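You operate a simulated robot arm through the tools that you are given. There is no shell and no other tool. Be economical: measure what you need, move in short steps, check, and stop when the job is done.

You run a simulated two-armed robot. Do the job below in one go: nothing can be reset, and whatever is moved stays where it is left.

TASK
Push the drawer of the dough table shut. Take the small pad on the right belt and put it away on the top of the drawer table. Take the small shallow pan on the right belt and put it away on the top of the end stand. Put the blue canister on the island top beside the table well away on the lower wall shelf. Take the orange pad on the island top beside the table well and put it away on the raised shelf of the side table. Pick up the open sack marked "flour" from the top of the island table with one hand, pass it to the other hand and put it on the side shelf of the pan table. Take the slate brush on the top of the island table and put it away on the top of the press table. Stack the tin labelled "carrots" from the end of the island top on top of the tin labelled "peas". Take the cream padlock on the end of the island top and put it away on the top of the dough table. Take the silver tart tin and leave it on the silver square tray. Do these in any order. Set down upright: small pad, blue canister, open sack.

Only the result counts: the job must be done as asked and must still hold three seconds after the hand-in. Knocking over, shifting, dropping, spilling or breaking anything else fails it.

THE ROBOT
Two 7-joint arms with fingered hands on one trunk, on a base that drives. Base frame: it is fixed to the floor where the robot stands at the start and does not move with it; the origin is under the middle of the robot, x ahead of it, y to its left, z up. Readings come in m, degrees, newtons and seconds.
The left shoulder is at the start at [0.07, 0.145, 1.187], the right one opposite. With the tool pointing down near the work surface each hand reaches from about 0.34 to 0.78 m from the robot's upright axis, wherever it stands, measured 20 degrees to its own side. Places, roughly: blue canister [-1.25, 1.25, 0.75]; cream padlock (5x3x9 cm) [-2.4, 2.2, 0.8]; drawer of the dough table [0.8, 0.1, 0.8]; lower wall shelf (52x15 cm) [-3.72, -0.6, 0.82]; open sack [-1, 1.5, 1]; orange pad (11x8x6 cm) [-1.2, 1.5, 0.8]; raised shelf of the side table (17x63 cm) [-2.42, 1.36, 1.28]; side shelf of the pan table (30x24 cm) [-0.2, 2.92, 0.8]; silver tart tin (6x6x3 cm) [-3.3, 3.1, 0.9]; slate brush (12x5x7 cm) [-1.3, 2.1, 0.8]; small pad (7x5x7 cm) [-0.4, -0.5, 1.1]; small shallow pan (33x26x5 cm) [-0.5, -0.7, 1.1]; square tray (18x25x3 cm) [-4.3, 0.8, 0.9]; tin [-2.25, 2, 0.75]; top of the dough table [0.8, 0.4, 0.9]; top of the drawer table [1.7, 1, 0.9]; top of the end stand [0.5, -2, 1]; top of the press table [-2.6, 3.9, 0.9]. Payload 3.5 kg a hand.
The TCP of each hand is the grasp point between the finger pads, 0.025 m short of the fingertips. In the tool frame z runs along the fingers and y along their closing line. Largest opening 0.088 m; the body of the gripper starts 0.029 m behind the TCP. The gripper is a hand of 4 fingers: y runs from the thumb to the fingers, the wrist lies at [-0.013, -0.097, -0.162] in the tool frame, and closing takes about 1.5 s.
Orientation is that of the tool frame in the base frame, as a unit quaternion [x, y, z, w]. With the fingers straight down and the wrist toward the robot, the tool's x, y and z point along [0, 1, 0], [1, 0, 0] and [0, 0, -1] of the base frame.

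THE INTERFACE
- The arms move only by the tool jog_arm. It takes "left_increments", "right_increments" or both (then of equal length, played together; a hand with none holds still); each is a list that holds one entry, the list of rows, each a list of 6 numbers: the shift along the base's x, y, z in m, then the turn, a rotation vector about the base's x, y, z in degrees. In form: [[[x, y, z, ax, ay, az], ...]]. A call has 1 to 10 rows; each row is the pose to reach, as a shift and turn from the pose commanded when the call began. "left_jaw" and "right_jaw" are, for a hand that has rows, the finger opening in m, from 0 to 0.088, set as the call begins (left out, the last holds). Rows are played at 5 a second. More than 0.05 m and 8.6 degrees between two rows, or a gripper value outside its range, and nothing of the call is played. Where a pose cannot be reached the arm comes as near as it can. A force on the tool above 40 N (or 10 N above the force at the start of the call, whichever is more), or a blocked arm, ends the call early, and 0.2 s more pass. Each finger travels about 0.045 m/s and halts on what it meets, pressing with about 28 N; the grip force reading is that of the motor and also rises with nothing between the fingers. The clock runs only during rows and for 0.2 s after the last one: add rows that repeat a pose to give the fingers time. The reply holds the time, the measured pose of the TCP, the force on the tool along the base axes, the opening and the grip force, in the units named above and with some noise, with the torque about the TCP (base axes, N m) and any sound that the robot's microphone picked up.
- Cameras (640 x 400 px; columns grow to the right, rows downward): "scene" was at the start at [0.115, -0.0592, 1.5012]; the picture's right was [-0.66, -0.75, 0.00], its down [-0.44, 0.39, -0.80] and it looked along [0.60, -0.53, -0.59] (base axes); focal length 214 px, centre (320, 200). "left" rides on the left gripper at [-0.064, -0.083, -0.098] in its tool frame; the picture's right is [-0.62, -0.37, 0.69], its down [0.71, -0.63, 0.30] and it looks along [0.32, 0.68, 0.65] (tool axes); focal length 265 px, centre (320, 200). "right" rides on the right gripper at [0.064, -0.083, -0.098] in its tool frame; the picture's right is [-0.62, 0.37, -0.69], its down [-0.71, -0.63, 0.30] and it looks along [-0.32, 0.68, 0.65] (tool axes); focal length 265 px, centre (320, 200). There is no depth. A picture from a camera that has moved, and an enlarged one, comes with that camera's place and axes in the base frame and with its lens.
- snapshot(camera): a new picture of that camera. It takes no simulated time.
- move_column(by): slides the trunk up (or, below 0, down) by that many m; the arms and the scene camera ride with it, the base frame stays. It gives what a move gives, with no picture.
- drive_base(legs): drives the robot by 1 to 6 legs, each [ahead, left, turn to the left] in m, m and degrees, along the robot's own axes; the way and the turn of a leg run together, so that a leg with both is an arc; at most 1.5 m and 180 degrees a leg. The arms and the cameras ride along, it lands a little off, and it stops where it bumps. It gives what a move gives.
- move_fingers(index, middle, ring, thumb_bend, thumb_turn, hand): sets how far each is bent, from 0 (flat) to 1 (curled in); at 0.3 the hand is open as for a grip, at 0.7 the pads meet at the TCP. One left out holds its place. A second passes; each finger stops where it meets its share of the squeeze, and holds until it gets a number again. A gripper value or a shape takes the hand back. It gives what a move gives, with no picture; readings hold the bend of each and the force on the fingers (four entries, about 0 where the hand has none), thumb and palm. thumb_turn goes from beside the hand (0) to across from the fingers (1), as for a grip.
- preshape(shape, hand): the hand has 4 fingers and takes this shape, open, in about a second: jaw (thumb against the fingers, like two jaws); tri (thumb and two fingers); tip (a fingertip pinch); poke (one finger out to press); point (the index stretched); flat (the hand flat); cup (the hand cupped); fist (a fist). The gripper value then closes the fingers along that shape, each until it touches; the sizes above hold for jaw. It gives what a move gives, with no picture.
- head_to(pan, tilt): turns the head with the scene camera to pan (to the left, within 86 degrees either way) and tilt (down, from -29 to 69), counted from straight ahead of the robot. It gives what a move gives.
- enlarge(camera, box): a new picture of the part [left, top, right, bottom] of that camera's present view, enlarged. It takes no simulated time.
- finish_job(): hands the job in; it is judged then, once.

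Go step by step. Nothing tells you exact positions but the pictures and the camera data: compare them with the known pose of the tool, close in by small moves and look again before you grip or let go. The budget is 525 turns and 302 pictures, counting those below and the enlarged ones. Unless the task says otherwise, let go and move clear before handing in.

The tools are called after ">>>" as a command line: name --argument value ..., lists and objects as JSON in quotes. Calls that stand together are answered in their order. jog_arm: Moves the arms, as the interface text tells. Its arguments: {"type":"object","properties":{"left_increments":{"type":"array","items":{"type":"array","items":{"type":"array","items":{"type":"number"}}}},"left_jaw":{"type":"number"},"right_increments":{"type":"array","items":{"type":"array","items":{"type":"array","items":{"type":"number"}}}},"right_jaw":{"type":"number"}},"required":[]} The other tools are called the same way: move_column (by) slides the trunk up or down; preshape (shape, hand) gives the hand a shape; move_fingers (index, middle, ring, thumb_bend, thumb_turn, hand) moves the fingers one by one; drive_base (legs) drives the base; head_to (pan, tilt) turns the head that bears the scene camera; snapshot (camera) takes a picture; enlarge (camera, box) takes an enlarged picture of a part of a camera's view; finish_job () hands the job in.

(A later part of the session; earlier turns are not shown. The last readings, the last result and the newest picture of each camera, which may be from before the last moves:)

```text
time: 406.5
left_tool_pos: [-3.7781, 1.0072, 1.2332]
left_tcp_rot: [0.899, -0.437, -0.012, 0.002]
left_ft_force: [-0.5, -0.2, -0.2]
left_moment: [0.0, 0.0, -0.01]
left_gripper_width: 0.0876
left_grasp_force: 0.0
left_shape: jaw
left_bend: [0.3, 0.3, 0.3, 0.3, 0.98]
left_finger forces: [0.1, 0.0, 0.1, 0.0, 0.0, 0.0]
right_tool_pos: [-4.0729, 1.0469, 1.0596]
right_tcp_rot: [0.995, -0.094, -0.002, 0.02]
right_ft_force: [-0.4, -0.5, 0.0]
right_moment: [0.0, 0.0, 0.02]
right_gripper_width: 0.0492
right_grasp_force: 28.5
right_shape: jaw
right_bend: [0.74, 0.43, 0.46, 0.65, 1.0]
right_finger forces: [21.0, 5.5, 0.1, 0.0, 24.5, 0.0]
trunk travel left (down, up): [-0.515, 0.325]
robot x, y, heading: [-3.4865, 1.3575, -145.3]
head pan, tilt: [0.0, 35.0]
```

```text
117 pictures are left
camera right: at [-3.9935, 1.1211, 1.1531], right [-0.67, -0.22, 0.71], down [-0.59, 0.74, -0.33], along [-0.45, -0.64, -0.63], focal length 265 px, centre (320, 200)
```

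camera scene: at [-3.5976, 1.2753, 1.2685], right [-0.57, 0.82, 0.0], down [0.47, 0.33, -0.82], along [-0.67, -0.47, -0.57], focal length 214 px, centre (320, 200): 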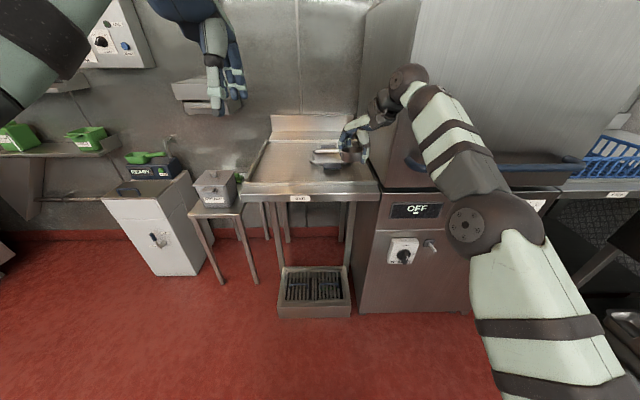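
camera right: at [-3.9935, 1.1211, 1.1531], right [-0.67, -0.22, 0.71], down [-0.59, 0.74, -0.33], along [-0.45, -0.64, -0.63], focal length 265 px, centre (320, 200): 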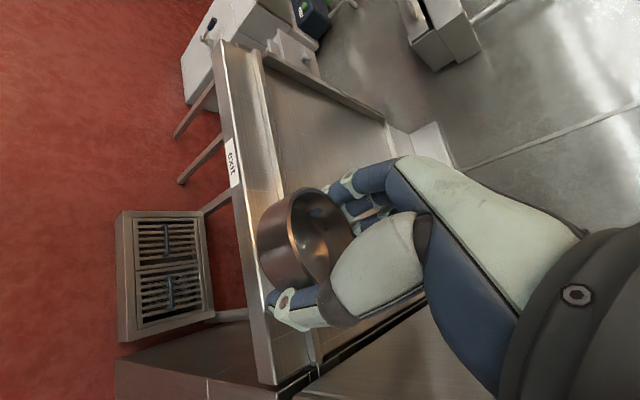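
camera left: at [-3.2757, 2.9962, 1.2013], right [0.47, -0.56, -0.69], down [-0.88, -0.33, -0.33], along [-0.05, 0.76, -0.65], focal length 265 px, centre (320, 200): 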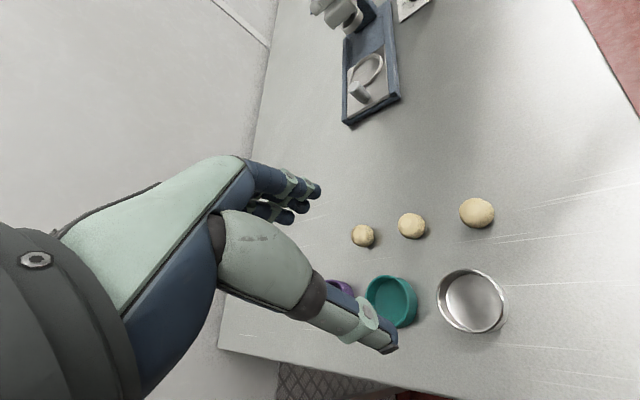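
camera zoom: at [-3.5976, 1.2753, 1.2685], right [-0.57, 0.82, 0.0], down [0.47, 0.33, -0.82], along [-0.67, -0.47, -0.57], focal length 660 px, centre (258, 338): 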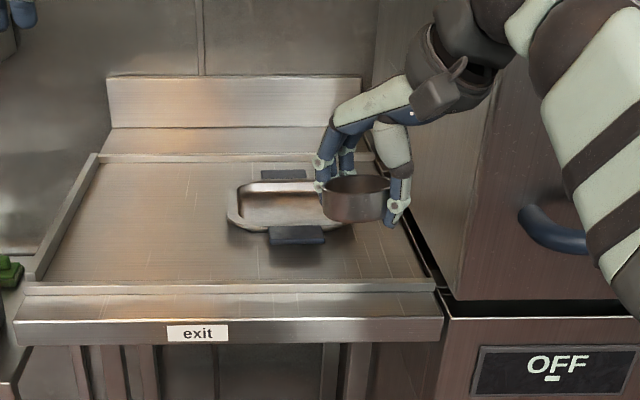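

The tray is on the dishwasher's exit table, centred near (-4.34, 0.81). I drive the tin over it.

>>> drive_base --legs '[[0.32, 0.045, 0.8]]'

>>> enlarge --camera "scene" --box '[220, 100, 420, 240]'

>>> snapshot --camera "right"

```text
time: 408.6
left_tool_pos: [-4.0072, 0.7807, 1.232]
left_tcp_rot: [0.902, -0.431, -0.012, 0.001]
left_ft_force: [-0.6, 0.1, -0.3]
left_moment: [-0.04, 0.02, -0.03]
left_gripper_width: 0.0879
left_grasp_force: 0.1
left_shape: jaw
left_bend: [0.3, 0.3, 0.3, 0.3, 0.98]
left_finger forces: [0.0, 0.0, 0.1, 0.0, 0.1, 0.0]
right_tool_pos: [-4.3012, 0.8163, 1.0594]
right_tcp_rot: [0.996, -0.085, -0.002, 0.02]
right_ft_force: [-0.4, 0.3, -0.2]
right_moment: [0.05, 0.03, -0.02]
right_gripper_width: 0.0491
right_grasp_force: 28.2
right_shape: jaw
right_bend: [0.74, 0.43, 0.46, 0.65, 1.0]
right_finger forces: [21.0, 5.4, 0.1, 0.1, 24.4, 0.0]
trunk travel left (down, up): [-0.515, 0.325]
robot x, y, heading: [-3.7167, 1.135, -144.0]
head pan, tilt: [0.0, 35.0]
```

```text
2.86 times, centred on (320, 170) of scene
camera zoom: at [-3.8304, 1.0521, 1.2684], right [-0.59, 0.81, 0.0], down [0.46, 0.34, -0.82], along [-0.66, -0.48, -0.57], focal length 613 px, centre (320, 286)
```

zoom: 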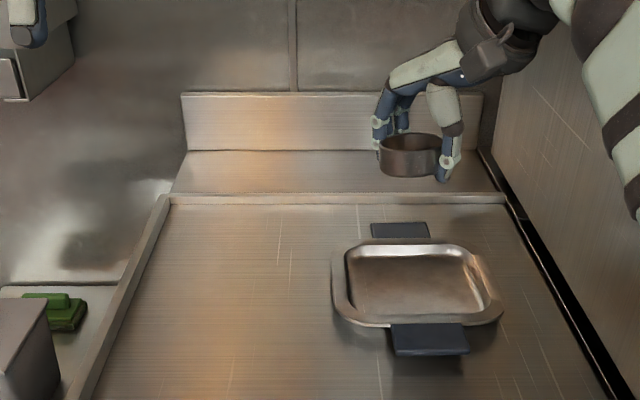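

```text
115 pictures are left
camera right: at [-4.2238, 0.8918, 1.1532], right [-0.67, -0.23, 0.71], down [-0.6, 0.73, -0.33], along [-0.44, -0.64, -0.63], focal length 265 px, centre (320, 200)
```

right: 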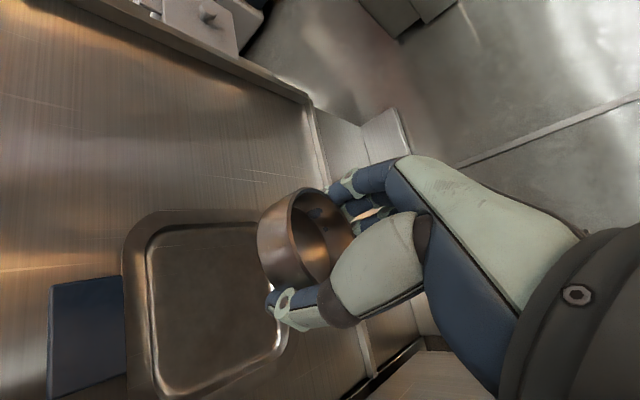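

>>> jog_arm --right_increments '[[[-0.013, 0.002, -0.03, 0, 0, 0], [-0.027, 0.004, -0.06, 0, 0, 0], [-0.027, 0.004, -0.09, 0, 0, 0]]]'

>>> snapshot --camera "right"

>>> enlarge --camera "scene" --box '[220, 100, 420, 240]'

```text
time: 409.4
left_tool_pos: [-4.0069, 0.7817, 1.2342]
left_tcp_rot: [0.902, -0.432, -0.011, 0.002]
left_ft_force: [-0.2, 0.0, 0.0]
left_moment: [0.02, 0.01, 0.04]
left_gripper_width: 0.0876
left_grasp_force: 0.0
left_shape: jaw
left_bend: [0.3, 0.3, 0.3, 0.3, 0.98]
left_finger forces: [0.1, 0.1, 0.0, 0.0, 0.0, 0.0]
right_tool_pos: [-4.3294, 0.8202, 0.9706]
right_tcp_rot: [0.996, -0.085, -0.002, 0.021]
right_ft_force: [-0.9, -0.3, -0.6]
right_moment: [-0.01, -0.02, -0.01]
right_gripper_width: 0.0491
right_grasp_force: 27.8
right_shape: jaw
right_bend: [0.74, 0.43, 0.46, 0.65, 1.0]
right_finger forces: [21.0, 5.2, 0.1, 0.0, 24.3, 0.1]
trunk travel left (down, up): [-0.515, 0.325]
robot x, y, heading: [-3.715, 1.1328, -144.0]
head pan, tilt: [0.0, 35.0]
```

```text
114 pictures are left
camera right: at [-4.2511, 0.8962, 1.0631], right [-0.67, -0.23, 0.71], down [-0.6, 0.73, -0.33], along [-0.44, -0.64, -0.62], focal length 265 px, centre (320, 200)
```

right: 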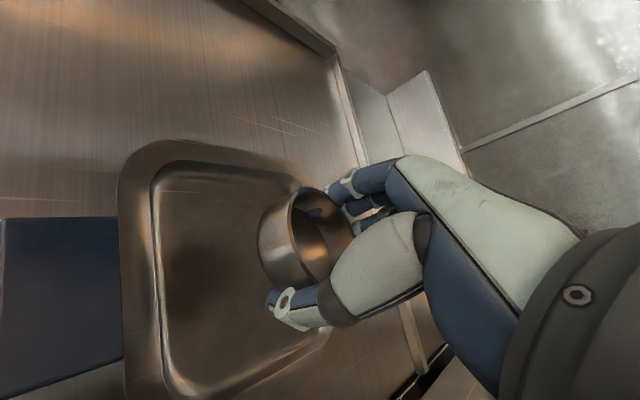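

```text
2.86 times, centred on (320, 170) of scene
camera zoom: at [-3.8301, 1.0525, 1.2685], right [-0.59, 0.81, 0.0], down [0.46, 0.34, -0.82], along [-0.66, -0.48, -0.57], focal length 613 px, centre (320, 286)
```

zoom: 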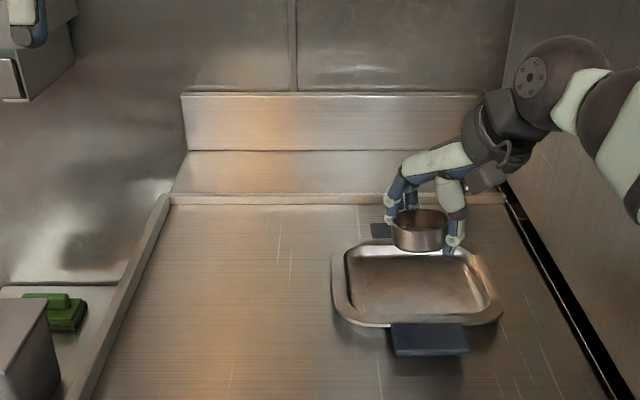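

>>> jog_arm --right_increments '[[[0.004, 0.004, -0.015, 0, 0, 0], [0.004, 0.004, -0.03, 0, 0, 0], [0.004, 0.004, -0.038, 0, 0, 0], [0.004, 0.004, -0.046, 0, 0, 0]]]'

>>> enlarge --camera "scene" --box '[300, 120, 420, 220]'

```text
time: 410.4
left_tool_pos: [-4.0084, 0.7812, 1.2337]
left_tcp_rot: [0.902, -0.431, -0.011, 0.001]
left_ft_force: [0.5, 0.9, -0.2]
left_moment: [-0.03, -0.05, -0.01]
left_gripper_width: 0.0877
left_grasp_force: 0.1
left_shape: jaw
left_bend: [0.3, 0.3, 0.3, 0.3, 0.98]
left_finger forces: [0.0, 0.0, 0.0, 0.0, 0.0, 0.0]
right_tool_pos: [-4.3251, 0.8254, 0.9244]
right_tcp_rot: [0.996, -0.086, -0.002, 0.02]
right_ft_force: [0.6, -0.8, 0.5]
right_moment: [0.01, -0.02, 0.0]
right_gripper_width: 0.0488
right_grasp_force: 27.8
right_shape: jaw
right_bend: [0.74, 0.43, 0.46, 0.65, 1.0]
right_finger forces: [21.1, 5.2, 0.1, 0.0, 24.4, 0.0]
trunk travel left (down, up): [-0.515, 0.325]
robot x, y, heading: [-3.7155, 1.133, -144.2]
head pan, tilt: [0.0, 35.0]
```

```text
4.00 times, centred on (360, 170) of scene
camera zoom: at [-3.8305, 1.0521, 1.2684], right [-0.59, 0.81, 0.0], down [0.46, 0.34, -0.82], along [-0.66, -0.48, -0.57], focal length 858 px, centre (160, 320)
```

zoom: 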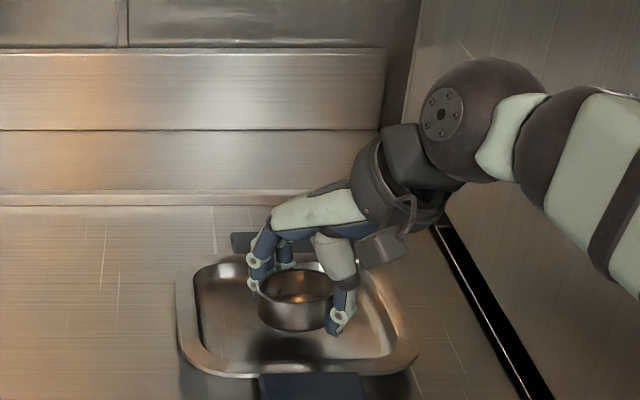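

Just above the tray floor. I lower the last bit until contact.

>>> jog_arm --right_increments '[[[0, 0, -0.006, 0, 0, 0], [0, 0, -0.012, 0, 0, 0], [0, 0, -0.018, 0, 0, 0]]]'

>>> enlarge --camera "scene" --box '[300, 120, 420, 220]'

```text
time: 411.2
left_tool_pos: [-4.004, 0.7823, 1.2349]
left_tcp_rot: [0.902, -0.431, -0.012, 0.003]
left_ft_force: [0.4, -1.1, -0.9]
left_moment: [0.02, 0.0, 0.0]
left_gripper_width: 0.0879
left_grasp_force: 0.0
left_shape: jaw
left_bend: [0.3, 0.3, 0.3, 0.3, 0.98]
left_finger forces: [0.0, 0.0, 0.0, 0.0, 0.1, 0.0]
right_tool_pos: [-4.324, 0.8253, 0.9113]
right_tcp_rot: [0.996, -0.085, -0.005, 0.024]
right_ft_force: [1.2, 0.7, 16.7]
right_moment: [0.63, -0.07, -0.01]
right_gripper_width: 0.0488
right_grasp_force: 28.1
right_shape: jaw
right_bend: [0.74, 0.43, 0.46, 0.66, 1.0]
right_finger forces: [21.0, 5.7, 0.1, 0.1, 42.0, 0.0]
trunk travel left (down, up): [-0.515, 0.325]
robot x, y, heading: [-3.7183, 1.1325, -143.8]
head pan, tilt: [0.0, 35.0]
```

```text
4.00 times, centred on (360, 170) of scene
camera zoom: at [-3.8273, 1.0536, 1.2692], right [-0.59, 0.81, 0.0], down [0.46, 0.34, -0.82], along [-0.67, -0.48, -0.57], focal length 858 px, centre (160, 320)
```

zoom: 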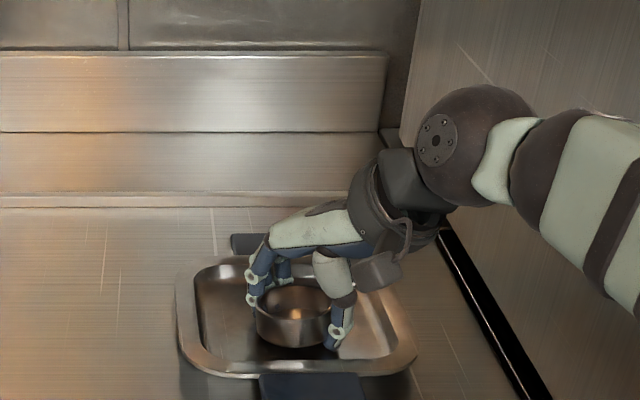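

Contact. I open the hand and rise.

>>> jog_arm --right_increments '[[[0, 0, 0.002, 0, 0, 0], [0, 0, 0.002, 0, 0, 0], [0, 0, 0.002, 0, 0, 0], [0, 0, 0.002, 0, 0, 0], [0, 0, 0.002, 0, 0, 0], [0, 0, 0.002, 0, 0, 0], [0, 0, 0.002, 0, 0, 0]]]' --right_jaw 0.088

>>> snapshot --camera "right"

```text
time: 412.8
left_tool_pos: [-4.0043, 0.7806, 1.2337]
left_tcp_rot: [0.902, -0.432, -0.012, 0.002]
left_ft_force: [0.1, -0.1, 0.9]
left_moment: [-0.01, -0.01, 0.01]
left_gripper_width: 0.088
left_grasp_force: 0.0
left_shape: jaw
left_bend: [0.3, 0.3, 0.3, 0.3, 0.98]
left_finger forces: [0.0, 0.0, 0.0, 0.0, 0.0, 0.0]
right_tool_pos: [-4.3236, 0.8244, 0.9083]
right_tcp_rot: [0.996, -0.087, -0.003, 0.022]
right_ft_force: [-2.0, -5.1, 12.1]
right_moment: [0.45, -0.13, -0.03]
right_gripper_width: 0.0838
right_grasp_force: 0.0
right_shape: jaw
right_bend: [0.3, 0.3, 0.3, 0.32, 0.98]
right_finger forces: [0.0, 0.0, 0.1, 0.0, 12.4, 0.0]
trunk travel left (down, up): [-0.515, 0.325]
robot x, y, heading: [-3.717, 1.1383, -143.9]
head pan, tilt: [0.0, 35.0]
```

```text
110 pictures are left
camera right: at [-4.2451, 0.8996, 1.0022], right [-0.67, -0.23, 0.71], down [-0.6, 0.73, -0.33], along [-0.44, -0.64, -0.62], focal length 265 px, centre (320, 200)
```

right: 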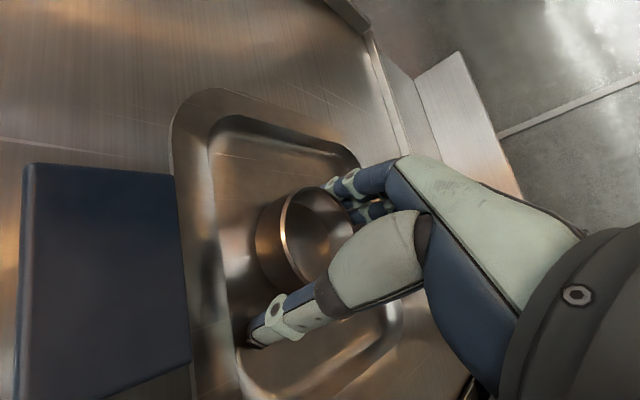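

>>> jog_arm --right_increments '[[[0, 0, 0.02, 0, 0, 0], [0, 0, 0.05, 0, 0, 0], [0, 0, 0.1, 0, 0, 0], [0, 0, 0.15, 0, 0, 0], [0, 0, 0.2, 0, 0, 0]]]'

>>> enlarge --camera "scene" --box '[220, 100, 420, 240]'

```text
time: 414.0
left_tool_pos: [-4.0067, 0.7834, 1.2337]
left_tcp_rot: [0.902, -0.431, -0.011, 0.002]
left_ft_force: [0.4, 0.0, 0.9]
left_moment: [0.01, -0.02, 0.0]
left_gripper_width: 0.0876
left_grasp_force: 0.0
left_shape: jaw
left_bend: [0.3, 0.3, 0.3, 0.3, 0.98]
left_finger forces: [0.1, 0.0, 0.1, 0.0, 0.0, 0.0]
right_tool_pos: [-4.3108, 0.8327, 1.0701]
right_tcp_rot: [0.996, -0.085, -0.002, 0.02]
right_ft_force: [0.2, 0.2, -0.9]
right_moment: [-0.01, 0.0, 0.02]
right_gripper_width: 0.0876
right_grasp_force: 0.0
right_shape: jaw
right_bend: [0.3, 0.3, 0.3, 0.3, 0.98]
right_finger forces: [0.1, 0.1, 0.0, 0.0, 0.0, 0.1]
right hand out of reach, approached as far as the arm can: row 4, 5
trunk travel left (down, up): [-0.515, 0.325]
robot x, y, heading: [-3.7177, 1.1326, -144.0]
head pan, tilt: [0.0, 35.0]
```

```text
2.86 times, centred on (320, 170) of scene
camera zoom: at [-3.8303, 1.0523, 1.2684], right [-0.59, 0.81, 0.0], down [0.46, 0.34, -0.82], along [-0.66, -0.48, -0.57], focal length 613 px, centre (320, 286)
```

zoom: 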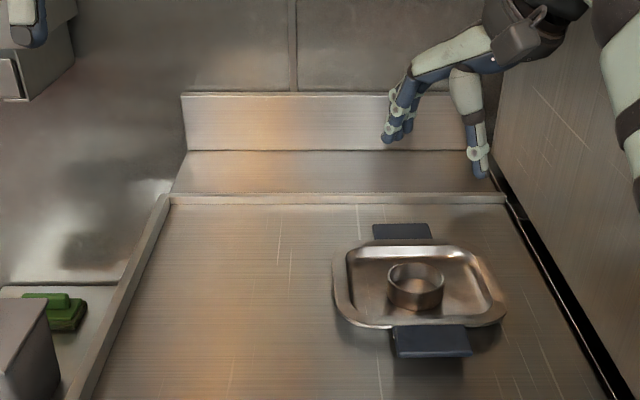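

The tart tin stands in the tray. Now back to the island's far end for the padlock and tins.

>>> drive_base --legs '[[-0.3, 0, 0], [0, -0.58, 0], [-1.4, 0, 0], [0, 0, 90]]'

>>> head_to --pan 0 --tilt 42

>>> snapshot --camera "scene"

```text
time: 429.4
left_tool_pos: [-2.3193, 2.3234, 1.2334]
left_tcp_rot: [0.942, 0.335, -0.006, 0.01]
left_ft_force: [-0.2, 0.5, -0.3]
left_moment: [0.0, 0.01, -0.04]
left_gripper_width: 0.0877
left_grasp_force: 0.0
left_shape: jaw
left_bend: [0.3, 0.3, 0.3, 0.3, 0.98]
left_finger forces: [0.1, 0.0, 0.0, 0.0, 0.0, 0.0]
right_tool_pos: [-2.3691, 2.0211, 1.07]
right_tcp_rot: [0.764, 0.644, 0.013, 0.015]
right_ft_force: [0.3, -0.6, 0.1]
right_moment: [0.01, -0.02, -0.01]
right_gripper_width: 0.0878
right_grasp_force: 0.1
right_shape: jaw
right_bend: [0.3, 0.3, 0.3, 0.3, 0.98]
right_finger forces: [0.1, 0.2, 0.1, 0.0, 0.0, 0.1]
trunk travel left (down, up): [-0.515, 0.325]
robot x, y, heading: [-2.6765, 2.6102, -53.9]
head pan, tilt: [0.0, 35.0]
```

```text
time: 430.1
left_tool_pos: [-2.3191, 2.3233, 1.233]
left_tcp_rot: [0.942, 0.334, -0.007, 0.01]
left_ft_force: [-0.3, -0.5, -0.2]
left_moment: [0.0, 0.01, -0.02]
left_gripper_width: 0.0879
left_grasp_force: 0.1
left_shape: jaw
left_bend: [0.3, 0.3, 0.3, 0.3, 0.98]
left_finger forces: [0.0, 0.0, 0.1, 0.1, 0.0, 0.1]
right_tool_pos: [-2.3713, 2.0199, 1.0698]
right_tcp_rot: [0.764, 0.644, 0.013, 0.015]
right_ft_force: [-0.2, -0.3, -0.1]
right_moment: [-0.04, 0.0, 0.0]
right_gripper_width: 0.0879
right_grasp_force: 0.0
right_shape: jaw
right_bend: [0.3, 0.3, 0.3, 0.3, 0.98]
right_finger forces: [0.0, 0.1, 0.1, 0.0, 0.0, 0.1]
trunk travel left (down, up): [-0.515, 0.325]
robot x, y, heading: [-2.6711, 2.6132, -53.9]
head pan, tilt: [0.0, 42.0]
```

```text
108 pictures are left
camera scene: at [-2.5959, 2.502, 1.258], right [-0.81, -0.59, 0.0], down [-0.39, 0.54, -0.74], along [0.44, -0.6, -0.67], focal length 214 px, centre (320, 200)
```

scene: 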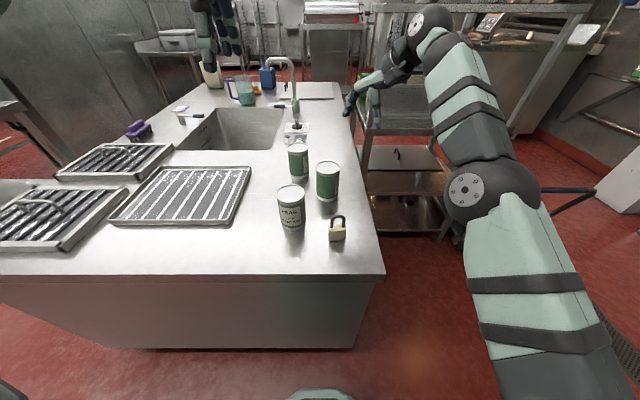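

I see three tins and the padlock. I check labels.

>>> enlarge --camera "scene" --box '[250, 120, 390, 260]'

>>> snapshot --camera "left"

>>> snapshot --camera "right"

```text
2.86 times, centred on (320, 190) of scene
camera zoom: at [-2.5959, 2.502, 1.258], right [-0.81, -0.59, 0.0], down [-0.39, 0.54, -0.74], along [0.44, -0.6, -0.67], focal length 613 px, centre (320, 229)
```

zoom: 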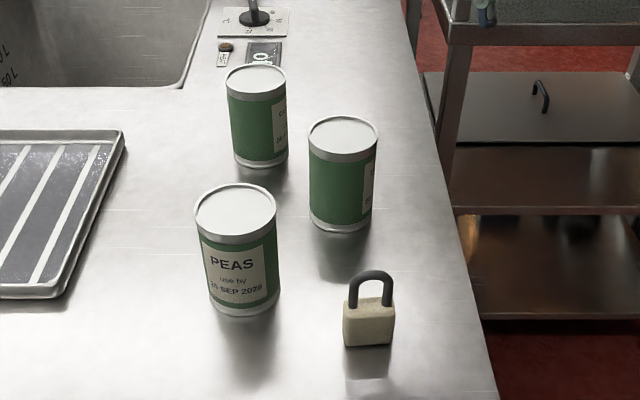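

```text
106 pictures are left
camera left: at [-2.4215, 2.3489, 1.3313], right [-0.72, -0.12, -0.69], down [0.16, 0.93, -0.33], along [0.68, -0.34, -0.65], focal length 265 px, centre (320, 200)
```

left: 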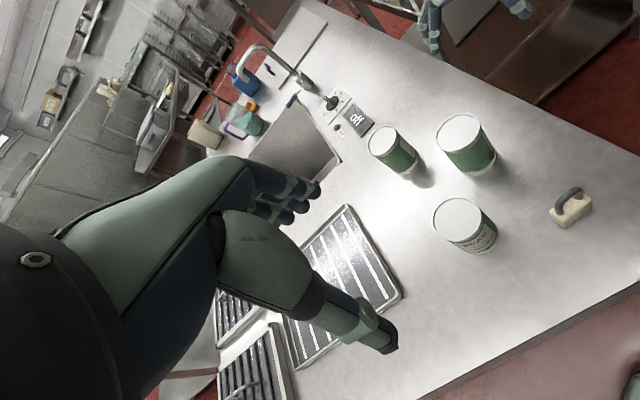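

```text
105 pictures are left
camera right: at [-2.4451, 2.0983, 1.1644], right [0.23, -0.67, 0.71], down [-0.73, -0.6, -0.33], along [0.65, -0.44, -0.63], focal length 265 px, centre (320, 200)
```

right: 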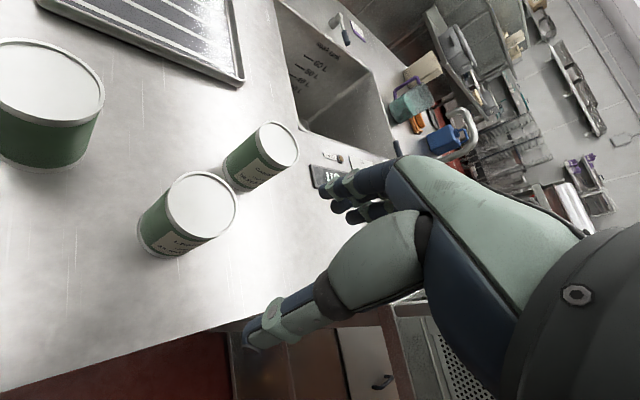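

>>> enlarge --camera "right" --box '[120, 110, 320, 270]'

```text
2.50 times, centred on (220, 190) of right
camera zoom: at [-2.4451, 2.0983, 1.1644], right [0.23, -0.67, 0.71], down [-0.73, -0.6, -0.33], along [0.65, -0.44, -0.63], focal length 664 px, centre (570, 225)
```

zoom: 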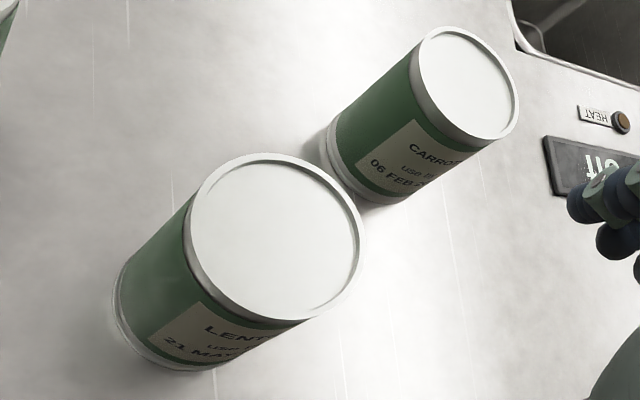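

PEAS is the front tin, LENTILS to the right, CARROTS the far one. I move slightly closer and bring the left hand above the carrots tin.

>>> drive_base --legs '[[0.08, 0, 0]]'

>>> jog_arm --left_increments '[[[0.02, -0.04, 0, 0, 0, 0], [0.04, -0.08, 0, 0, 0, 0], [0.06, -0.12, 0, 0, 0, 0], [0.08, -0.16, -0.01, 0, 0, 0], [0.1, -0.2, -0.02, 0, 0, 0], [0.115, -0.235, -0.05, 0, 0, 0], [0.12, -0.24, -0.09, 0, 0, 0], [0.12, -0.24, -0.13, 0, 0, 0]]]'

>>> snapshot --camera "left"

>>> enlarge --camera "scene" --box '[230, 100, 390, 240]'

```text
time: 431.1
left_tool_pos: [-2.2741, 2.2585, 1.2324]
left_tcp_rot: [0.942, 0.335, -0.006, 0.01]
left_ft_force: [-0.3, 0.2, -0.8]
left_moment: [0.03, 0.01, 0.01]
left_gripper_width: 0.0879
left_grasp_force: 0.1
left_shape: jaw
left_bend: [0.3, 0.3, 0.3, 0.3, 0.98]
left_finger forces: [0.0, 0.0, 0.0, 0.1, 0.0, 0.0]
right_tool_pos: [-2.3239, 1.9551, 1.0698]
right_tcp_rot: [0.764, 0.645, 0.013, 0.015]
right_ft_force: [0.7, 0.1, 0.5]
right_moment: [0.03, 0.01, 0.01]
right_gripper_width: 0.0877
right_grasp_force: 0.1
right_shape: jaw
right_bend: [0.3, 0.3, 0.3, 0.3, 0.98]
right_finger forces: [0.1, 0.1, 0.0, 0.0, 0.1, 0.1]
trunk travel left (down, up): [-0.515, 0.325]
robot x, y, heading: [-2.6261, 2.5477, -54.1]
head pan, tilt: [0.0, 42.0]
```

```text
time: 432.9
left_tool_pos: [-2.1854, 2.055, 1.0927]
left_tcp_rot: [0.943, 0.333, -0.005, 0.011]
left_ft_force: [0.5, -0.4, 0.7]
left_moment: [0.01, 0.01, 0.0]
left_gripper_width: 0.0882
left_grasp_force: 0.0
left_shape: jaw
left_bend: [0.3, 0.3, 0.3, 0.3, 0.98]
left_finger forces: [0.0, 0.1, 0.1, 0.0, 0.1, 0.0]
left hand out of reach, approached as far as the arm can: row 3, 4, 5, 6, 7, 8
right_tool_pos: [-2.325, 1.9541, 1.0715]
right_tcp_rot: [0.764, 0.645, 0.014, 0.016]
right_ft_force: [0.5, -0.1, -0.4]
right_moment: [0.03, 0.03, 0.0]
right_gripper_width: 0.0879
right_grasp_force: 0.0
right_shape: jaw
right_bend: [0.3, 0.3, 0.3, 0.3, 0.98]
right_finger forces: [0.0, 0.0, 0.1, 0.0, 0.1, 0.0]
trunk travel left (down, up): [-0.515, 0.325]
robot x, y, heading: [-2.6267, 2.5451, -54.1]
head pan, tilt: [0.0, 42.0]
```

```text
103 pictures are left
camera left: at [-2.2868, 2.0815, 1.1908], right [-0.72, -0.12, -0.69], down [0.16, 0.93, -0.33], along [0.68, -0.34, -0.65], focal length 265 px, centre (320, 200)
```

left: 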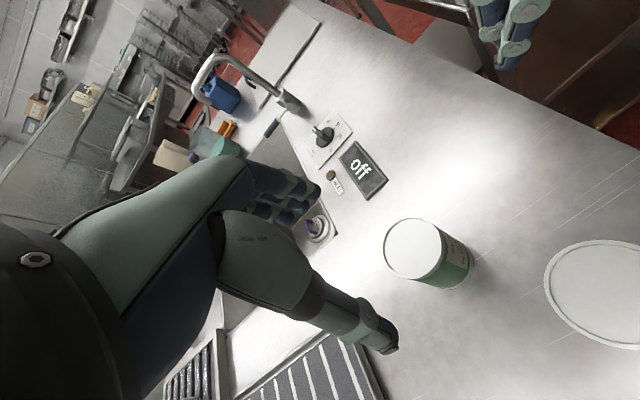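

```text
2.86 times, centred on (310, 170) of scene
camera zoom: at [-2.5508, 2.4376, 1.2581], right [-0.81, -0.59, 0.0], down [-0.39, 0.54, -0.74], along [0.44, -0.6, -0.67], focal length 613 px, centre (349, 286)
```

zoom: 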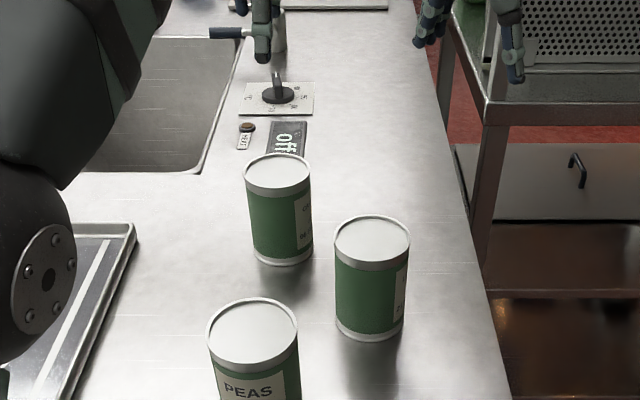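

>>> jog_arm --right_increments '[[[-0.03, -0.02, 0.02, 0, 0, 0], [-0.06, -0.04, 0.04, 0, 0, 0], [-0.09, -0.06, 0.06, 0, 0, 0], [-0.1, -0.05, 0.09, 0, 0, 0]]]'

>>> move_column --by -0.1

>>> jog_arm --left_increments '[[[0.015, -0.015, 0.0, 0, 0, 0], [0.03, -0.028, 0.0, 0, 0, 0], [0.039, -0.037, -0.01, 0, 0, 0]]]'

>>> snapshot --camera "left"

```text
time: 433.9
left_tool_pos: [-2.1827, 2.0555, 1.0916]
left_tcp_rot: [0.943, 0.333, -0.007, 0.009]
left_ft_force: [0.4, -0.2, -0.2]
left_moment: [0.01, 0.02, -0.01]
left_gripper_width: 0.088
left_grasp_force: 0.0
left_shape: jaw
left_bend: [0.3, 0.3, 0.3, 0.3, 0.98]
left_finger forces: [0.1, 0.0, 0.1, 0.0, 0.0, 0.0]
right_tool_pos: [-2.4228, 1.9288, 1.1265]
right_tcp_rot: [0.764, 0.645, 0.013, 0.015]
right_ft_force: [0.2, -0.1, 0.5]
right_moment: [0.0, 0.01, 0.03]
right_gripper_width: 0.0879
right_grasp_force: 0.0
right_shape: jaw
right_bend: [0.3, 0.3, 0.3, 0.3, 0.98]
right_finger forces: [0.0, 0.1, 0.0, 0.0, 0.0, 0.0]
right hand out of reach, approached as far as the arm can: row 1, 2, 3, 4
trunk travel left (down, up): [-0.515, 0.325]
robot x, y, heading: [-2.6293, 2.5473, -53.9]
head pan, tilt: [0.0, 42.0]
```

```text
time: 435.2
left_tool_pos: [-2.1843, 2.0564, 0.9934]
left_tcp_rot: [0.943, 0.333, -0.007, 0.01]
left_ft_force: [0.6, 0.3, 0.0]
left_moment: [-0.02, 0.0, -0.02]
left_gripper_width: 0.0879
left_grasp_force: 0.0
left_shape: jaw
left_bend: [0.3, 0.3, 0.3, 0.3, 0.98]
left_finger forces: [0.1, 0.1, 0.0, 0.0, 0.1, 0.0]
right_tool_pos: [-2.4232, 1.9303, 1.0276]
right_tcp_rot: [0.764, 0.645, 0.013, 0.017]
right_ft_force: [-0.7, 1.0, 1.4]
right_moment: [0.02, 0.06, 0.01]
right_gripper_width: 0.088
right_grasp_force: 0.1
right_shape: jaw
right_bend: [0.3, 0.3, 0.3, 0.3, 0.98]
right_finger forces: [0.0, 0.0, 0.1, 0.0, 0.0, 0.0]
trunk travel left (down, up): [-0.415, 0.425]
robot x, y, heading: [-2.6314, 2.5452, -54.2]
head pan, tilt: [0.0, 42.0]
```

```text
time: 436.1
left_tool_pos: [-2.1732, 2.0496, 0.9826]
left_tcp_rot: [0.942, 0.335, -0.008, 0.01]
left_ft_force: [-0.6, -0.2, 0.6]
left_moment: [0.0, 0.01, 0.0]
left_gripper_width: 0.0878
left_grasp_force: 0.1
left_shape: jaw
left_bend: [0.3, 0.3, 0.3, 0.3, 0.98]
left_finger forces: [0.0, 0.1, 0.0, 0.0, 0.0, 0.1]
left hand out of reach, approached as far as the arm can: row 1, 2, 3
right_tool_pos: [-2.4228, 1.9289, 1.0269]
right_tcp_rot: [0.764, 0.645, 0.012, 0.016]
right_ft_force: [-0.1, 0.5, 0.9]
right_moment: [0.05, 0.01, -0.04]
right_gripper_width: 0.0879
right_grasp_force: 0.1
right_shape: jaw
right_bend: [0.3, 0.3, 0.3, 0.3, 0.98]
right_finger forces: [0.0, 0.0, 0.0, 0.1, 0.1, 0.0]
trunk travel left (down, up): [-0.415, 0.425]
robot x, y, heading: [-2.6283, 2.5459, -53.9]
head pan, tilt: [0.0, 42.0]
```

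```text
101 pictures are left
camera left: at [-2.2754, 2.0759, 1.0811], right [-0.72, -0.12, -0.69], down [0.16, 0.93, -0.33], along [0.68, -0.34, -0.65], focal length 265 px, centre (320, 200)
```

left: 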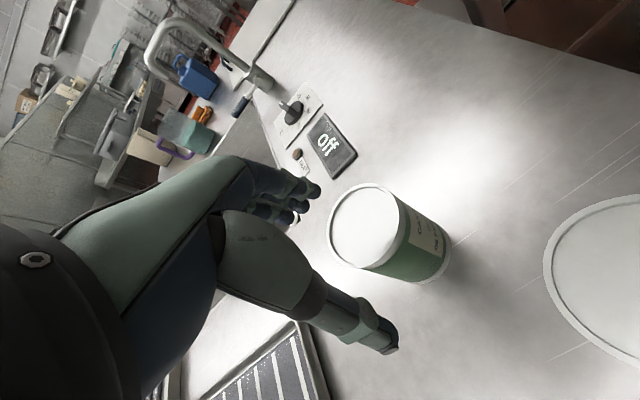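

>>> move_column --by 0.15

>>> jog_arm --left_increments '[[[0, 0, -0.04, 0, 0, 0], [0, 0, -0.08, 0, 0, 0], [0, 0, -0.12, 0, 0, 0], [0, 0, -0.16, 0, 0, 0], [0.013, -0.016, -0.175, 0, 0, 0], [0.027, -0.032, -0.175, 0, 0, 0]]]'

>>> snapshot --camera "left"

```text
time: 437.8
left_tool_pos: [-2.1737, 2.0497, 1.1326]
left_tcp_rot: [0.943, 0.334, -0.007, 0.01]
left_ft_force: [-0.4, -0.2, -0.2]
left_moment: [-0.01, -0.03, 0.01]
left_gripper_width: 0.088
left_grasp_force: 0.1
left_shape: jaw
left_bend: [0.3, 0.3, 0.3, 0.3, 0.98]
left_finger forces: [0.0, 0.1, 0.0, 0.1, 0.0, 0.0]
right_tool_pos: [-2.4229, 1.9297, 1.1785]
right_tcp_rot: [0.764, 0.645, 0.013, 0.015]
right_ft_force: [0.3, 0.8, 0.0]
right_moment: [0.01, -0.03, 0.0]
right_gripper_width: 0.0877
right_grasp_force: 0.0
right_shape: jaw
right_bend: [0.3, 0.3, 0.3, 0.3, 0.98]
right_finger forces: [0.1, 0.1, 0.1, 0.0, 0.1, 0.1]
trunk travel left (down, up): [-0.565, 0.275]
robot x, y, heading: [-2.6256, 2.5447, -54.1]
head pan, tilt: [0.0, 42.0]
```

```text
time: 439.2
left_tool_pos: [-2.1469, 2.0177, 0.9561]
left_tcp_rot: [0.943, 0.334, -0.007, 0.009]
left_ft_force: [0.0, -0.9, 0.3]
left_moment: [0.01, -0.01, 0.0]
left_gripper_width: 0.0881
left_grasp_force: 0.0
left_shape: jaw
left_bend: [0.3, 0.3, 0.3, 0.3, 0.98]
left_finger forces: [0.1, 0.1, 0.0, 0.0, 0.0, 0.0]
right_tool_pos: [-2.422, 1.9297, 1.1765]
right_tcp_rot: [0.764, 0.645, 0.013, 0.016]
right_ft_force: [-0.2, -0.1, 0.2]
right_moment: [0.03, 0.01, 0.0]
right_gripper_width: 0.0879
right_grasp_force: 0.1
right_shape: jaw
right_bend: [0.3, 0.3, 0.3, 0.3, 0.98]
right_finger forces: [0.0, 0.0, 0.0, 0.0, 0.0, 0.0]
trunk travel left (down, up): [-0.565, 0.275]
robot x, y, heading: [-2.6273, 2.5435, -54.0]
head pan, tilt: [0.0, 42.0]
```

```text
100 pictures are left
camera left: at [-2.2487, 2.0435, 1.0548], right [-0.72, -0.12, -0.69], down [0.16, 0.93, -0.33], along [0.68, -0.34, -0.65], focal length 265 px, centre (320, 200)
```

left: 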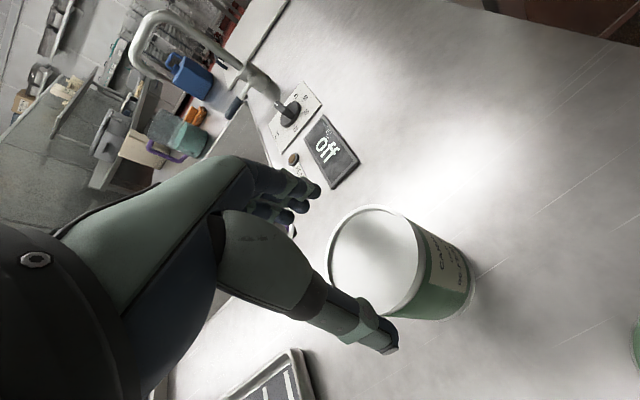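

Perfectly aligned. I lower around the tin.

>>> jog_arm --left_increments '[[[0, 0, -0.02, 0, 0, 0], [0, 0, -0.04, 0, 0, 0], [0, 0, -0.055, 0, 0, 0], [0, 0, -0.065, 0, 0, 0]]]'

>>> snapshot --camera "left"

```text
time: 440.2
left_tool_pos: [-2.1473, 2.017, 0.8967]
left_tcp_rot: [0.942, 0.335, -0.005, 0.013]
left_ft_force: [3.3, -5.0, 11.8]
left_moment: [-0.29, -0.16, 0.0]
left_gripper_width: 0.088
left_grasp_force: 0.1
left_shape: jaw
left_bend: [0.26, 0.3, 0.3, 0.3, 0.98]
left_finger forces: [10.2, 0.0, 0.1, 0.0, 0.7, 0.1]
right_tool_pos: [-2.4241, 1.9303, 1.1787]
right_tcp_rot: [0.764, 0.645, 0.014, 0.016]
right_ft_force: [-0.4, -0.4, 0.0]
right_moment: [0.01, 0.03, -0.02]
right_gripper_width: 0.0879
right_grasp_force: 0.0
right_shape: jaw
right_bend: [0.3, 0.3, 0.3, 0.3, 0.98]
right_finger forces: [0.0, 0.1, 0.0, 0.0, 0.0, 0.1]
trunk travel left (down, up): [-0.565, 0.275]
robot x, y, heading: [-2.6282, 2.5487, -53.9]
head pan, tilt: [0.0, 42.0]
```

```text
99 pictures are left
camera left: at [-2.2496, 2.044, 0.9942], right [-0.71, -0.13, -0.69], down [0.16, 0.93, -0.33], along [0.68, -0.35, -0.64], focal length 265 px, centre (320, 200)
```

left: 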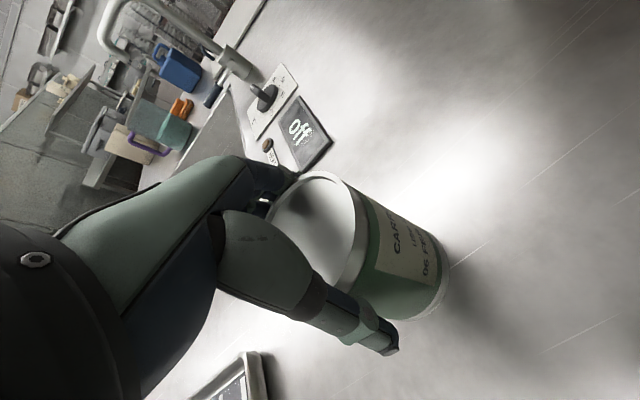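

>>> jog_arm --left_increments '[[[0.003, -0.004, -0.004, 0, 0, 0], [0.003, -0.004, -0.006, 0, 0, 0]]]'

>>> jog_arm --left_increments '[[[0, 0, 0, 0, 0, 0], [0, 0, 0, 0, 0, 0], [0, 0, 0, 0, 0, 0], [0, 0, 0, 0, 0, 0]]]' --left_jaw 0

>>> snapshot --camera "left"

```text
time: 440.8
left_tool_pos: [-2.1459, 2.0155, 0.8927]
left_tcp_rot: [0.943, 0.334, -0.005, 0.015]
left_ft_force: [-1.5, -0.8, 21.3]
left_moment: [-0.22, -0.06, -0.05]
left_gripper_width: 0.088
left_grasp_force: 0.1
left_shape: jaw
left_bend: [0.26, 0.3, 0.3, 0.28, 0.98]
left_finger forces: [11.4, 0.0, 0.0, 0.0, 7.7, 0.0]
right_tool_pos: [-2.4259, 1.9317, 1.1786]
right_tcp_rot: [0.765, 0.644, 0.014, 0.016]
right_ft_force: [-0.2, 0.3, 0.3]
right_moment: [0.01, 0.0, 0.01]
right_gripper_width: 0.0878
right_grasp_force: 0.1
right_shape: jaw
right_bend: [0.3, 0.3, 0.3, 0.3, 0.98]
right_finger forces: [0.1, 0.1, 0.0, 0.1, 0.0, 0.1]
trunk travel left (down, up): [-0.565, 0.275]
robot x, y, heading: [-2.6241, 2.5485, -54.1]
head pan, tilt: [0.0, 42.0]
```

```text
time: 441.8
left_tool_pos: [-2.1461, 2.0154, 0.8924]
left_tcp_rot: [0.943, 0.333, -0.005, 0.014]
left_ft_force: [-2.4, 0.8, 20.3]
left_moment: [-0.47, -0.4, -0.05]
left_gripper_width: 0.0637
left_grasp_force: 28.2
left_shape: jaw
left_bend: [0.25, 0.36, 0.36, 0.55, 0.98]
left_finger forces: [26.4, 12.6, 3.6, 0.0, 41.3, 0.0]
right_tool_pos: [-2.4264, 1.9323, 1.1796]
right_tcp_rot: [0.764, 0.645, 0.013, 0.017]
right_ft_force: [0.3, 0.3, -0.1]
right_moment: [-0.01, 0.01, 0.02]
right_gripper_width: 0.0876
right_grasp_force: 0.0
right_shape: jaw
right_bend: [0.3, 0.3, 0.3, 0.3, 0.98]
right_finger forces: [0.0, 0.0, 0.0, 0.0, 0.0, 0.0]
trunk travel left (down, up): [-0.565, 0.275]
robot x, y, heading: [-2.6263, 2.5492, -53.9]
head pan, tilt: [0.0, 42.0]
```

```text
98 pictures are left
camera left: at [-2.2483, 2.042, 0.9898], right [-0.71, -0.12, -0.69], down [0.16, 0.93, -0.33], along [0.68, -0.35, -0.64], focal length 265 px, centre (320, 200)
```

left: 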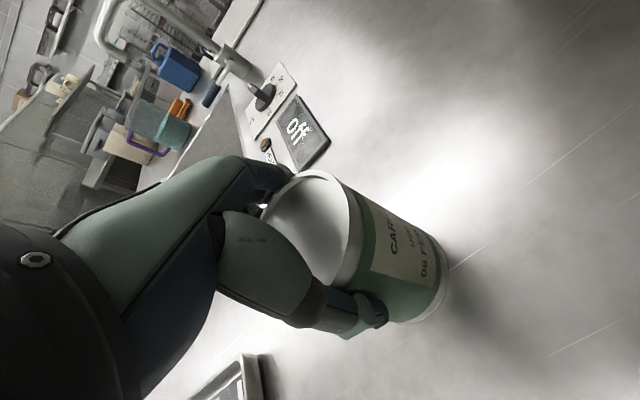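

Gripped. I lift it with the trunk.

>>> move_column --by 0.2

>>> head_to --pan 0 --tilt 55

>>> snapshot --camera "scene"

>>> snapshot --camera "left"

```text
time: 444.0
left_tool_pos: [-2.1428, 2.0139, 1.0865]
left_tcp_rot: [0.942, 0.335, -0.007, 0.01]
left_ft_force: [0.1, -0.5, -3.6]
left_moment: [0.0, -0.02, 0.01]
left_gripper_width: 0.0638
left_grasp_force: 27.8
left_shape: jaw
left_bend: [0.26, 0.37, 0.37, 0.54, 0.98]
left_finger forces: [23.0, 12.8, 3.7, 0.1, 39.0, 0.0]
right_tool_pos: [-2.422, 1.9286, 1.3748]
right_tcp_rot: [0.764, 0.645, 0.013, 0.015]
right_ft_force: [-0.6, -0.3, -0.9]
right_moment: [0.02, 0.01, -0.04]
right_gripper_width: 0.0879
right_grasp_force: 0.0
right_shape: jaw
right_bend: [0.3, 0.3, 0.3, 0.3, 0.98]
right_finger forces: [0.0, 0.0, 0.1, 0.0, 0.1, 0.1]
trunk travel left (down, up): [-0.765, 0.075]
robot x, y, heading: [-2.6273, 2.5476, -53.9]
head pan, tilt: [0.0, 42.0]
```

```text
time: 444.7
left_tool_pos: [-2.1435, 2.0138, 1.0867]
left_tcp_rot: [0.942, 0.334, -0.006, 0.009]
left_ft_force: [-0.2, -0.1, -4.3]
left_moment: [-0.01, 0.0, -0.01]
left_gripper_width: 0.0639
left_grasp_force: 28.8
left_shape: jaw
left_bend: [0.26, 0.37, 0.37, 0.54, 0.98]
left_finger forces: [22.9, 12.7, 3.7, 0.0, 39.0, 0.1]
right_tool_pos: [-2.4223, 1.9279, 1.3767]
right_tcp_rot: [0.764, 0.644, 0.013, 0.015]
right_ft_force: [-0.2, -0.7, 0.7]
right_moment: [-0.03, 0.0, -0.01]
right_gripper_width: 0.0876
right_grasp_force: 0.0
right_shape: jaw
right_bend: [0.3, 0.3, 0.3, 0.3, 0.98]
right_finger forces: [0.0, 0.0, 0.0, 0.0, 0.0, 0.1]
trunk travel left (down, up): [-0.765, 0.075]
robot x, y, heading: [-2.6283, 2.5475, -54.0]
head pan, tilt: [0.0, 55.0]
```

```text
97 pictures are left
camera scene: at [-2.5552, 2.4459, 1.4901], right [-0.81, -0.59, 0.0], down [-0.48, 0.66, -0.57], along [0.34, -0.46, -0.82], focal length 214 px, centre (320, 200)
```

scene: 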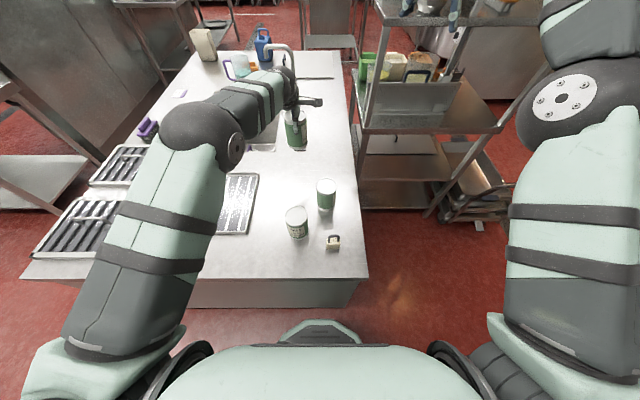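

```text
96 pictures are left
camera left: at [-2.2452, 2.0391, 1.1847], right [-0.72, -0.12, -0.69], down [0.16, 0.93, -0.33], along [0.68, -0.34, -0.65], focal length 265 px, centre (320, 200)
```

left: 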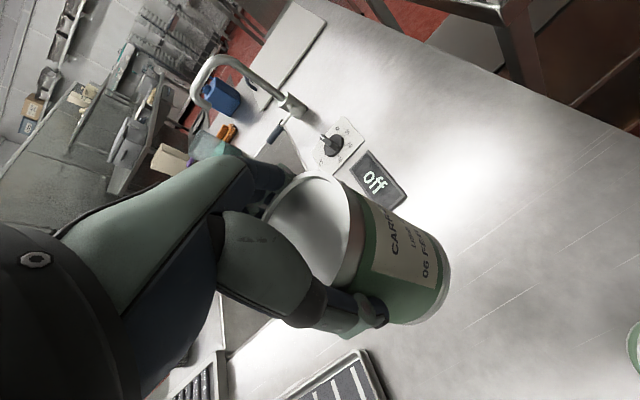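

>>> enlarge --camera "scene" --box '[260, 160, 380, 260]'

```text
4.00 times, centred on (320, 210) of scene
camera zoom: at [-2.5552, 2.4459, 1.4901], right [-0.81, -0.59, 0.0], down [-0.48, 0.66, -0.57], along [0.34, -0.46, -0.82], focal length 858 px, centre (320, 160)
```

zoom: 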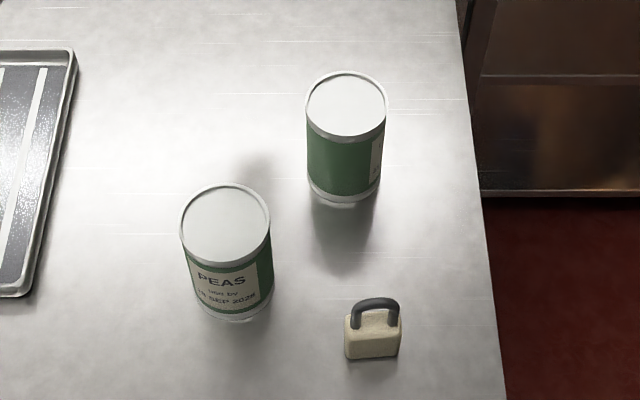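

Peas' top centre is at about (-2.288, 2.212). I carry the carrots tin over it.

>>> jog_arm --left_increments '[[[-0.024, 0.033, 0.01, 0, 0, 0], [-0.048, 0.066, 0.015, 0, 0, 0], [-0.072, 0.099, 0.015, 0, 0, 0], [-0.096, 0.132, 0.015, 0, 0, 0], [-0.12, 0.165, 0.015, 0, 0, 0], [-0.1445, 0.198, 0.015, 0, 0, 0]]]'

>>> snapshot --camera "left"

>>> enlarge --camera "scene" --box '[240, 140, 380, 260]'

```text
time: 446.1
left_tool_pos: [-2.2883, 2.2142, 1.1012]
left_tcp_rot: [0.942, 0.335, -0.006, 0.011]
left_ft_force: [-0.8, 0.8, -3.9]
left_moment: [0.01, -0.01, -0.01]
left_gripper_width: 0.0633
left_grasp_force: 28.1
left_shape: jaw
left_bend: [0.26, 0.37, 0.37, 0.54, 0.98]
left_finger forces: [22.4, 12.9, 3.7, 0.1, 38.6, 0.0]
right_tool_pos: [-2.4231, 1.931, 1.3771]
right_tcp_rot: [0.764, 0.644, 0.013, 0.016]
right_ft_force: [-0.2, -0.4, 1.1]
right_moment: [-0.01, 0.01, 0.0]
right_gripper_width: 0.0878
right_grasp_force: 0.0
right_shape: jaw
right_bend: [0.3, 0.3, 0.3, 0.3, 0.98]
right_finger forces: [0.0, 0.0, 0.0, 0.0, 0.1, 0.1]
trunk travel left (down, up): [-0.765, 0.075]
robot x, y, heading: [-2.6259, 2.5501, -54.1]
head pan, tilt: [0.0, 55.0]
```

```text
94 pictures are left
camera left: at [-2.3903, 2.2393, 1.1999], right [-0.72, -0.12, -0.69], down [0.16, 0.93, -0.33], along [0.68, -0.34, -0.65], focal length 265 px, centre (320, 200)
```

left: 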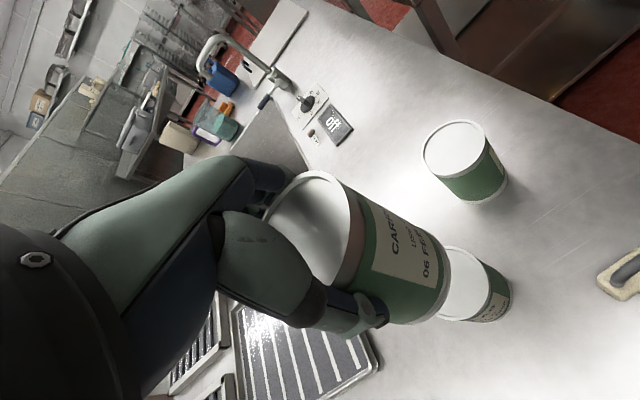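

```text
3.33 times, centred on (310, 200) of scene
camera zoom: at [-2.5569, 2.4482, 1.4903], right [-0.81, -0.59, 0.0], down [-0.48, 0.66, -0.57], along [0.34, -0.46, -0.82], focal length 715 px, centre (353, 200)
```

zoom: 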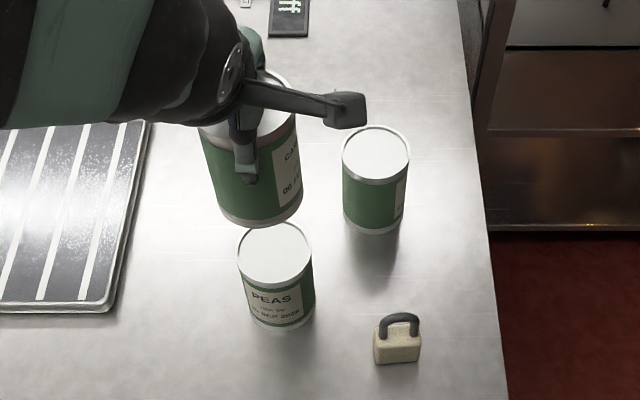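

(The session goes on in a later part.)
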